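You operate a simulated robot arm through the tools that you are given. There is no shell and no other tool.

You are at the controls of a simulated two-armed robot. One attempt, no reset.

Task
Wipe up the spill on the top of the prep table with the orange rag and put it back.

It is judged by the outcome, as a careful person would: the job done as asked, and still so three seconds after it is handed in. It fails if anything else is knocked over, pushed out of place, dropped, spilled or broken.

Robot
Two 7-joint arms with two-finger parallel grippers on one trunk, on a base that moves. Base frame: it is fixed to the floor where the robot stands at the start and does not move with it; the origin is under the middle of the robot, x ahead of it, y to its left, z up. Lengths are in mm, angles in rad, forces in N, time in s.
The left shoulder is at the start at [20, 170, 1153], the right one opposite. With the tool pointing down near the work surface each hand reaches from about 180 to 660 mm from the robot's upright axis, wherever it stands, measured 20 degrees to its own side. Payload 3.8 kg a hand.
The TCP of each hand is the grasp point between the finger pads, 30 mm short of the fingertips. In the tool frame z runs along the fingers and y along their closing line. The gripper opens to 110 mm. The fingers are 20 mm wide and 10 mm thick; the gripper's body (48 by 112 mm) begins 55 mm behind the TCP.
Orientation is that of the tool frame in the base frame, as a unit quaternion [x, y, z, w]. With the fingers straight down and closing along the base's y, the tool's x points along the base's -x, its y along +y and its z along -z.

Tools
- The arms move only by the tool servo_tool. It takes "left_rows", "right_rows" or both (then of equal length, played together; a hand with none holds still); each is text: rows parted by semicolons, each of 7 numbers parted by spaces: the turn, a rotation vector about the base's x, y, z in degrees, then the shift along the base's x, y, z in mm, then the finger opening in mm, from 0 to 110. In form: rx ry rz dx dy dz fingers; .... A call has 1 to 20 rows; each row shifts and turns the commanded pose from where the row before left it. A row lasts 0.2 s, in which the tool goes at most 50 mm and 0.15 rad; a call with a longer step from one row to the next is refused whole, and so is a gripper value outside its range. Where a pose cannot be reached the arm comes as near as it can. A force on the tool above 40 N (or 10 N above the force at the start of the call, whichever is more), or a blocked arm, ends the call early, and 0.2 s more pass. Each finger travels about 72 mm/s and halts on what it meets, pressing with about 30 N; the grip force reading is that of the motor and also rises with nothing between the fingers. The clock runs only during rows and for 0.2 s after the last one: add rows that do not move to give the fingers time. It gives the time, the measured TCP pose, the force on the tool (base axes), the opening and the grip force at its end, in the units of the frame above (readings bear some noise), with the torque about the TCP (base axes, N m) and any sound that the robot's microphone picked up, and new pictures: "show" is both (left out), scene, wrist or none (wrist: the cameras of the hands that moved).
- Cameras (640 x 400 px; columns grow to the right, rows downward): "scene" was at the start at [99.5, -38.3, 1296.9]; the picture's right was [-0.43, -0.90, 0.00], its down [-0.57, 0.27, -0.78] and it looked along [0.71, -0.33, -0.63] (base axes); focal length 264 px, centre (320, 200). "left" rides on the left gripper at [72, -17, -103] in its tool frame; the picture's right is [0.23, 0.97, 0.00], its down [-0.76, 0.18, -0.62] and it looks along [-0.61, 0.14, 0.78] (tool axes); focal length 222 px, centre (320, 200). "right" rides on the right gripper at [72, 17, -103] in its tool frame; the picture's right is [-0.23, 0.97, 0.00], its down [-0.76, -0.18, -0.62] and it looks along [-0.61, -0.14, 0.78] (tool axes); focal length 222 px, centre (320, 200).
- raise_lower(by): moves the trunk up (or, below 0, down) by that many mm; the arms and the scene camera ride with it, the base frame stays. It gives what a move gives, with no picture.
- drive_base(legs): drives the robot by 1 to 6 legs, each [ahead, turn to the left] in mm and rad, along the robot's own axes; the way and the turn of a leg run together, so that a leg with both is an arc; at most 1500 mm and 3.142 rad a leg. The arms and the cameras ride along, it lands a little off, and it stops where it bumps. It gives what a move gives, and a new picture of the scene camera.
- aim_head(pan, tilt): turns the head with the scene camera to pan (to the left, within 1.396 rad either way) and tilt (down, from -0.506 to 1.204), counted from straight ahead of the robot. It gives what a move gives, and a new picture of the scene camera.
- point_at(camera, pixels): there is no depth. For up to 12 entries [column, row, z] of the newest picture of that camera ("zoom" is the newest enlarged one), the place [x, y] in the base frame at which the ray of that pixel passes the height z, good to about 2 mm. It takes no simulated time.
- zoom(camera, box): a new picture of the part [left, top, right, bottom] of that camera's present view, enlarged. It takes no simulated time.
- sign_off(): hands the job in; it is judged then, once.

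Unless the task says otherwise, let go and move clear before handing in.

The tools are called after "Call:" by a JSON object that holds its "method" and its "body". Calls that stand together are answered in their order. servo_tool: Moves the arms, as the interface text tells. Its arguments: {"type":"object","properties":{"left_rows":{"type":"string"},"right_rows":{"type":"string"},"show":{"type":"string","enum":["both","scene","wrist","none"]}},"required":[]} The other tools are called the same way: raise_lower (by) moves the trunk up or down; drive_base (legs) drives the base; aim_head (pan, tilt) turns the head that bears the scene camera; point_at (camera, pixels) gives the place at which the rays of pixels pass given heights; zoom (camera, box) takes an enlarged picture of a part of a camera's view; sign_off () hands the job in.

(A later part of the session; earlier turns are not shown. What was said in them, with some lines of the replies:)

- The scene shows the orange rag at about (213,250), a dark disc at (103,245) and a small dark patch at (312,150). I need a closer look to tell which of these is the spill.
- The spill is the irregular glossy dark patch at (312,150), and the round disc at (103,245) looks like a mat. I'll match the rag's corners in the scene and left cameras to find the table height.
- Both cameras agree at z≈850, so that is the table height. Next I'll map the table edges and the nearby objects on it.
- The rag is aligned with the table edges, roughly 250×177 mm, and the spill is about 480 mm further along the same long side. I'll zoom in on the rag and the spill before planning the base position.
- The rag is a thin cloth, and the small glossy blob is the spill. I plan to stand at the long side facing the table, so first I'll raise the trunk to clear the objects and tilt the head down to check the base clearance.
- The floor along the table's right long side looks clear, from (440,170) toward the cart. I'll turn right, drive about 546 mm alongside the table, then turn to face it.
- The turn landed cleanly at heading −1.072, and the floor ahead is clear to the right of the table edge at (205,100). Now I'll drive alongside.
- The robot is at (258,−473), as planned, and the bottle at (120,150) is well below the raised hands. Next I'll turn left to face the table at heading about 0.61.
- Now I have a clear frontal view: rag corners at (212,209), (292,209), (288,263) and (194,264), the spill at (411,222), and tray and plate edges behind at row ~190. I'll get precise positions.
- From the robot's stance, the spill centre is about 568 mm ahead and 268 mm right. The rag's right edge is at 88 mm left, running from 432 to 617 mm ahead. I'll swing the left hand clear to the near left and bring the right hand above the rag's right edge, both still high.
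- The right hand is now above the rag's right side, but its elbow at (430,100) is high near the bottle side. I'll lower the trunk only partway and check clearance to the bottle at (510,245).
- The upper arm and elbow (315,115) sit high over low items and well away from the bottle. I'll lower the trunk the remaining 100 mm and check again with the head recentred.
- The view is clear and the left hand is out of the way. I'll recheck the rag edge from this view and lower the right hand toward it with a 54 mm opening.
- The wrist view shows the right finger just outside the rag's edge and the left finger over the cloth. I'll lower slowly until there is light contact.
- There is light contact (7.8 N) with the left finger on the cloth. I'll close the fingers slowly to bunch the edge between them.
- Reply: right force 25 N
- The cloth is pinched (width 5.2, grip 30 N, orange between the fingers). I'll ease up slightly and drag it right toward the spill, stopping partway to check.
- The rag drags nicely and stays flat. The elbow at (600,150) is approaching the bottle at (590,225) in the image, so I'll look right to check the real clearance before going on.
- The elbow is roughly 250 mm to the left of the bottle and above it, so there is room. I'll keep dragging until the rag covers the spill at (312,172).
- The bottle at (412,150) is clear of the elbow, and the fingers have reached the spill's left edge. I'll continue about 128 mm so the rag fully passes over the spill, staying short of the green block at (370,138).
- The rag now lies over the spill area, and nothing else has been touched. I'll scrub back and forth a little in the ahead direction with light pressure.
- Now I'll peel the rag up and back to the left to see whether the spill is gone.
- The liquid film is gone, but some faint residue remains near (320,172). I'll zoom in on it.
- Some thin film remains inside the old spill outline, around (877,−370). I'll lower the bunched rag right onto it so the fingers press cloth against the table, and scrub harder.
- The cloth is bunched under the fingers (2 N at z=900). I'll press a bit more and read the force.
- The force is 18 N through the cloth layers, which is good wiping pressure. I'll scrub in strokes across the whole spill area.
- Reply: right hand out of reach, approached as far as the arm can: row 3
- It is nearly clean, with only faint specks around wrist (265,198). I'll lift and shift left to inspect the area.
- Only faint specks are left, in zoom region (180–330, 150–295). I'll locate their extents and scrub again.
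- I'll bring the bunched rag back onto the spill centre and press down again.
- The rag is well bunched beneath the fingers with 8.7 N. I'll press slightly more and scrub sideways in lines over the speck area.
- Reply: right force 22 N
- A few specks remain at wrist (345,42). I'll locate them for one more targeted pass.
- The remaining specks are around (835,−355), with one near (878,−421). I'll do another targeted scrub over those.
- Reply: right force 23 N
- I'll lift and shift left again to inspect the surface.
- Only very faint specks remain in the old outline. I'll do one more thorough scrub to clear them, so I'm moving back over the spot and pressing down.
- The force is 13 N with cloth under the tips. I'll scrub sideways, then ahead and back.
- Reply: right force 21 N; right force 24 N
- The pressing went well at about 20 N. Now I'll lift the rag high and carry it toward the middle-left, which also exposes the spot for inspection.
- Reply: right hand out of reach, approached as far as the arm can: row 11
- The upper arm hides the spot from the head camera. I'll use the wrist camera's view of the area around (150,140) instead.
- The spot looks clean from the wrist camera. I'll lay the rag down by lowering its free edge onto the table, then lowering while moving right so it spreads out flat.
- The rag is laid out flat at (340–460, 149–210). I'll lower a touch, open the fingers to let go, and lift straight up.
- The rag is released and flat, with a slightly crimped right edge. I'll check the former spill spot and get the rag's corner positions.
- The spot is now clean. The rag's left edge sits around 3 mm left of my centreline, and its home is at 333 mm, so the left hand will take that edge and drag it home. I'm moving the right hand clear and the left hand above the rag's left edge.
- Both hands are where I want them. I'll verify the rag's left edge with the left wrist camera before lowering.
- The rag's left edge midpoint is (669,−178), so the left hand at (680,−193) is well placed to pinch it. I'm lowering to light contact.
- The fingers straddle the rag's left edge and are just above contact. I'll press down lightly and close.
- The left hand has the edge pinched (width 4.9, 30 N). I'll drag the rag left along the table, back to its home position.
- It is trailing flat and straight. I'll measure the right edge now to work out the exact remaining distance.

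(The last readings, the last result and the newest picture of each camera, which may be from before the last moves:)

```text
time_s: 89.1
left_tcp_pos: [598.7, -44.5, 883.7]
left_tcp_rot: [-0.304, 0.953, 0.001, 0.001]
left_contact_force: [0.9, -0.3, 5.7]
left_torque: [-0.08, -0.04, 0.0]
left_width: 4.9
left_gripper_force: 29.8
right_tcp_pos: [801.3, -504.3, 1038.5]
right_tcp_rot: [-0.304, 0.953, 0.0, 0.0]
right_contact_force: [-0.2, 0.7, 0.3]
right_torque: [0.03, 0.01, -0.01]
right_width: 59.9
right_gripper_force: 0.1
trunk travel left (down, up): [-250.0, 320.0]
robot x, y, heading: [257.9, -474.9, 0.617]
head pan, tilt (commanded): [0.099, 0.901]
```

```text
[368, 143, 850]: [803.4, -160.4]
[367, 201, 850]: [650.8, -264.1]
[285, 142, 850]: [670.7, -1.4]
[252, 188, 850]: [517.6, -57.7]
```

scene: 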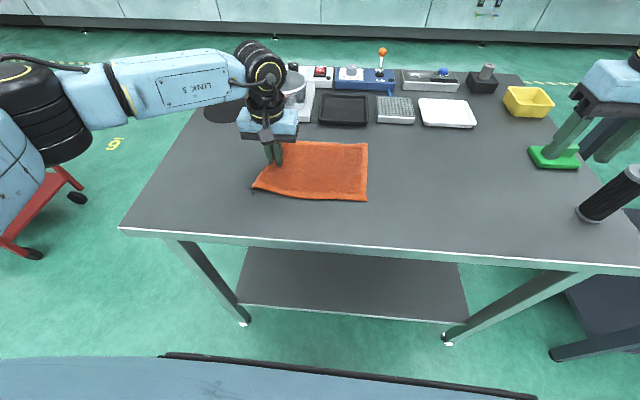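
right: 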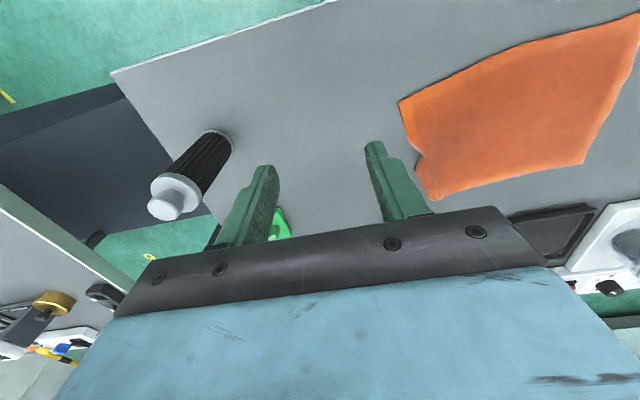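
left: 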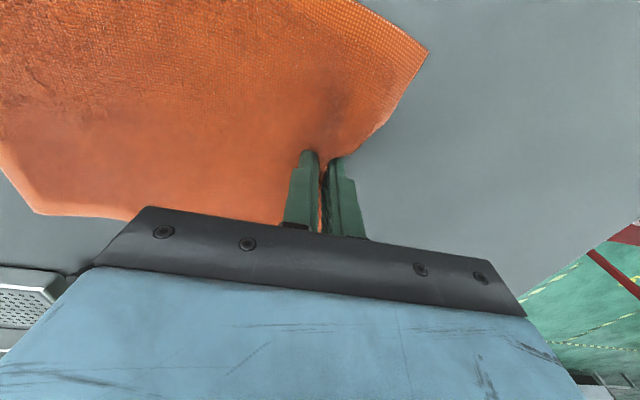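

The right edge needs to travel about 145 mm more to the left. I'll finish the drag.

Call:
{"method": "servo_tool", "body": {"left_rows": "0 0 0 -11.6 14.8 0 0;0 0 0 -11.6 14.8 0 0;0 0 0 -11.6 14.8 0 0;0 0 0 -11.6 14.8 0 0;0 0 0 -11.6 14.8 0 0;0 0 0 -11.6 14.8 0 0;0 0 0 -11.6 14.8 0 0;0 0 0 -11.6 14.8 0 0;0 0 0 0 0 0 0"}}

```text
time_s: 91.1
left_tcp_pos: [504.5, 74.7, 882.6]
left_tcp_rot: [-0.303, 0.953, -0.001, 0.0]
left_contact_force: [1.6, -3.1, 8.6]
left_torque: [-0.15, -0.09, 0.01]
left_width: 5.1
left_gripper_force: 30.2
right_tcp_pos: [801.7, -505.7, 1038.2]
right_tcp_rot: [-0.305, 0.952, 0.0, 0.001]
right_contact_force: [-0.1, 0.0, 0.3]
right_torque: [0.03, 0.0, 0.0]
right_width: 59.9
right_gripper_force: 0.0
trunk travel left (down, up): [-250.0, 320.0]
robot x, y, heading: [259.4, -470.4, 0.62]
head pan, tilt (commanded): [0.099, 0.901]
```

scene: 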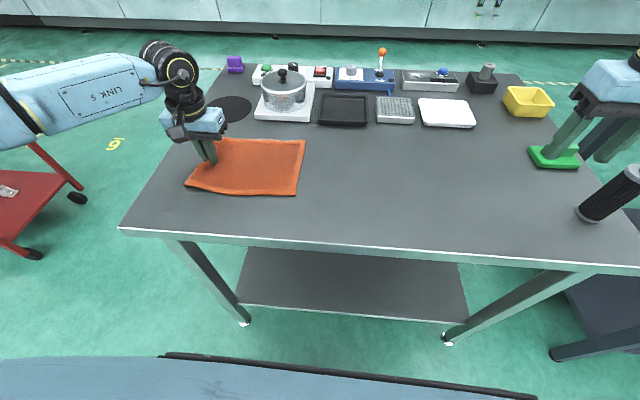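
left: 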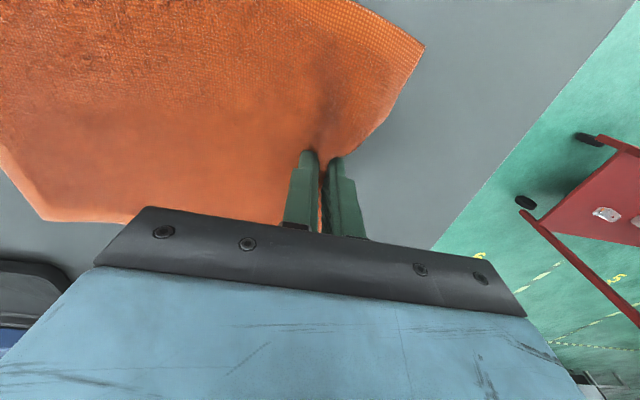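

The rag is back at its home spot (pixels 186–306, 138–195). I'll open the fingers slowly at table level so the crimp spreads out, then lift.

Call:
{"method": "servo_tool", "body": {"left_rows": "0 0 0 0 0 -0.5 8;0 0 0 0 0 0 18;0 0 0 0 0 0 28;0 0 0 0 0 0 38;0 0 0 0 0 0 48;0 0 0 0 0 0 54;0 0 0 0 0 0 54;0 0 0 0 0 8 54;0 0 0 0 0 25 60;0 0 0 0 0 40 60;0 0 0 0 0 45 60;0 0 0 0 0 45 60"}}

```text
time_s: 93.7
left_tcp_pos: [506.8, 75.1, 1043.9]
left_tcp_rot: [-0.302, 0.953, -0.001, 0.0]
left_contact_force: [0.0, 0.1, -0.5]
left_torque: [0.01, -0.01, 0.01]
left_width: 59.9
left_gripper_force: 0.1
right_tcp_pos: [800.9, -503.4, 1037.2]
right_tcp_rot: [-0.303, 0.953, 0.0, 0.001]
right_contact_force: [-0.1, 0.1, -0.1]
right_torque: [0.0, 0.0, -0.02]
right_width: 59.9
right_gripper_force: 0.1
trunk travel left (down, up): [-250.0, 320.0]
robot x, y, heading: [255.8, -472.0, 0.614]
head pan, tilt (commanded): [0.099, 0.901]
```

scene: 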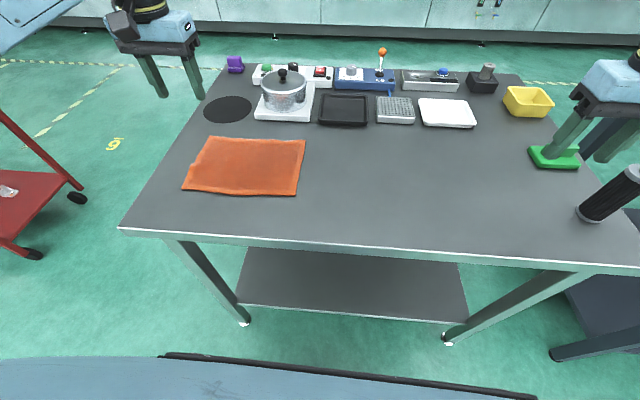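
left: 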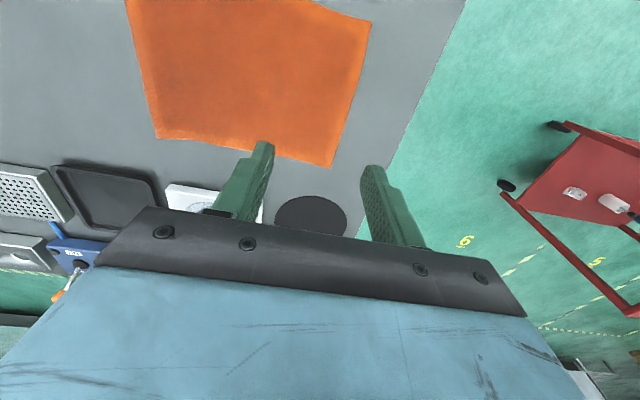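

The rag lies flat and neat. I'll check its corner positions against the original ones and re-inspect the former spill spot.

Call:
{"method": "point_at", "body": {"camera": "scene", "pixels": [[208, 136, 850], [306, 140, 850], [296, 195, 850], [183, 190, 850]]}}

Call:
{"method": "zoom", "body": {"camera": "scene", "box": [400, 120, 560, 220]}}

Call:
{"method": "zoom", "body": {"camera": "scene", "box": [160, 60, 480, 260]}}

```text
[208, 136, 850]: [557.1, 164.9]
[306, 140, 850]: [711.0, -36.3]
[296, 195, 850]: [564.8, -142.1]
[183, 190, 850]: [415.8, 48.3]
```

```text
4.00 times, centred on (480, 170) of scene
```

zoom: 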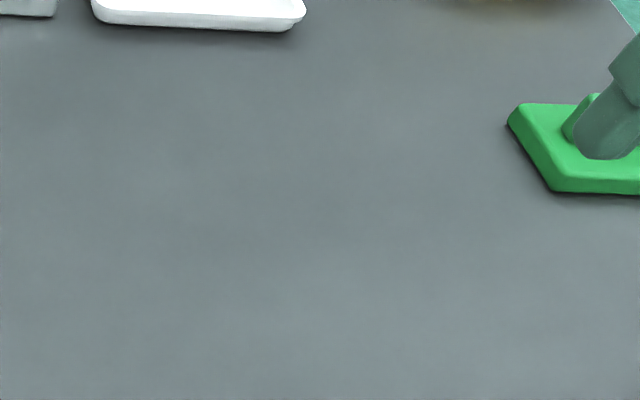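

```text
2.00 times, centred on (320, 160) of scene
```

zoom: 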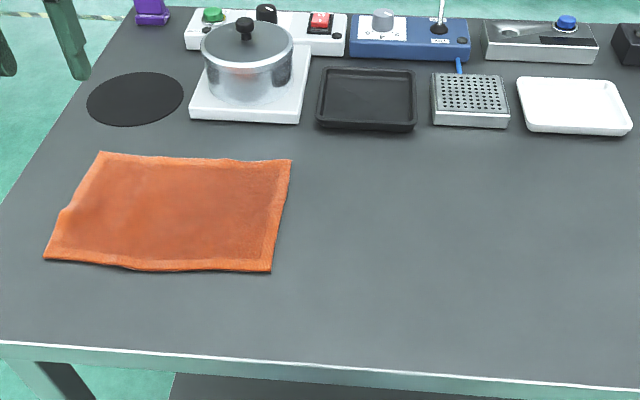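

The rag is within about 10–15 mm of its original corners, and the spot shows no specks. I'll retract both hands clear and take a last look from the same head angle as before.

Call:
{"method": "servo_tool", "body": {"left_rows": "0 0 0 -20 -10 25 60;0 0 0 -35 -15 15 60;0 0 0 -35 -15 0 60;0 0 0 -35 -15 0 60;0 0 0 -35 -15 0 60;0 0 0 -35 -15 0 60;0 0 0 -35 -15 0 60", "right_rows": "0 0 0 0 0 30 60;0 0 0 0 0 30 60;0 0 0 -20 -14 0 60;0 0 0 -20 -14 0 60;0 0 0 -20 -14 0 60;0 0 0 -20 -14 0 60;0 0 0 0 0 0 60", "show": "none"}}

Call:
{"method": "aim_head", "body": {"pan": -0.5, "tilt": 0.8}}

Call:
{"method": "zoom", "body": {"camera": "scene", "box": [270, 130, 370, 192]}}

```text
time_s: 95.3
left_tcp_pos: [275.2, -25.9, 1083.6]
left_tcp_rot: [-0.303, 0.953, 0.001, 0.002]
left_contact_force: [-0.4, -0.8, 0.2]
left_torque: [-0.01, -0.02, -0.03]
left_width: 60.1
left_gripper_force: 0.2
right_tcp_pos: [720.8, -559.6, 1098.3]
right_tcp_rot: [-0.303, 0.953, 0.0, 0.0]
right_contact_force: [-0.9, 0.7, -0.2]
right_torque: [0.02, 0.03, 0.05]
right_width: 60.0
right_gripper_force: 0.1
trunk travel left (down, up): [-250.0, 320.0]
robot x, y, heading: [257.9, -474.2, 0.619]
head pan, tilt (commanded): [0.099, 0.901]
```

```text
time_s: 96.3
left_tcp_pos: [277.4, -25.7, 1083.6]
left_tcp_rot: [-0.304, 0.953, 0.0, 0.0]
left_contact_force: [0.5, 0.1, 0.4]
left_torque: [0.01, -0.01, 0.01]
left_width: 60.2
left_gripper_force: 0.0
right_tcp_pos: [721.4, -557.8, 1099.0]
right_tcp_rot: [-0.304, 0.953, 0.0, -0.001]
right_contact_force: [-0.4, 0.3, 0.4]
right_torque: [-0.05, 0.0, -0.01]
right_width: 59.9
right_gripper_force: 0.1
trunk travel left (down, up): [-250.0, 320.0]
robot x, y, heading: [254.5, -470.7, 0.616]
head pan, tilt (commanded): [-0.499, 0.799]
```

scene: 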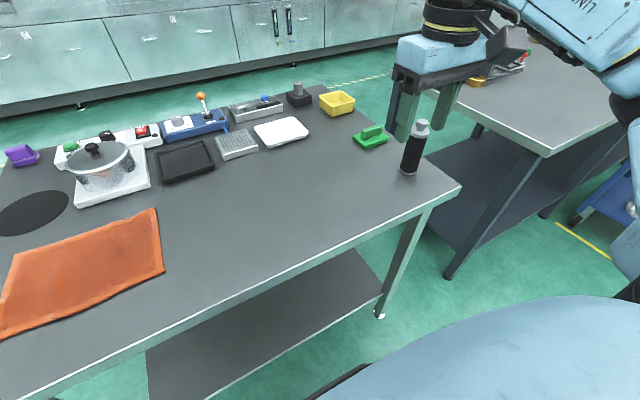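

```text
6.40 times, centred on (320, 161) of scene
```

zoom: 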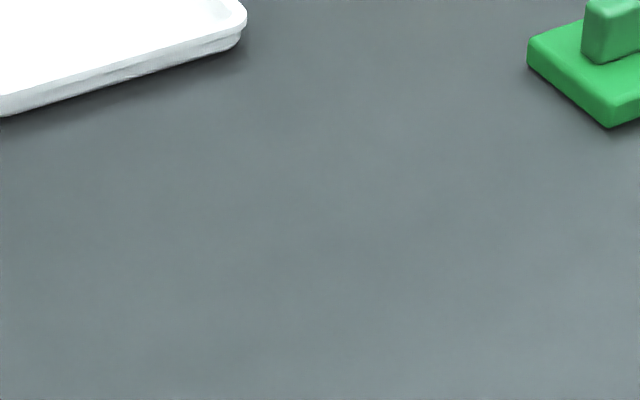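

The former spill spot is clean in the same view that showed specks before. The rag is flat at home, the bottle, green block and trays look undisturbed, and both hands are clear. I'm handing the job in.

Call:
{"method": "sign_off", "body": {}}

```text
The job is handed in.
```

The spill on the prep table is wiped up, and the orange rag is back in its original spot, lying flat. Its corners are within about 20 mm of where they started.

After the final scrub I checked the spot with both the head and wrist cameras, and no residue was visible. Nothing else on the table looks moved, and both hands were empty and clear before I handed the job in.
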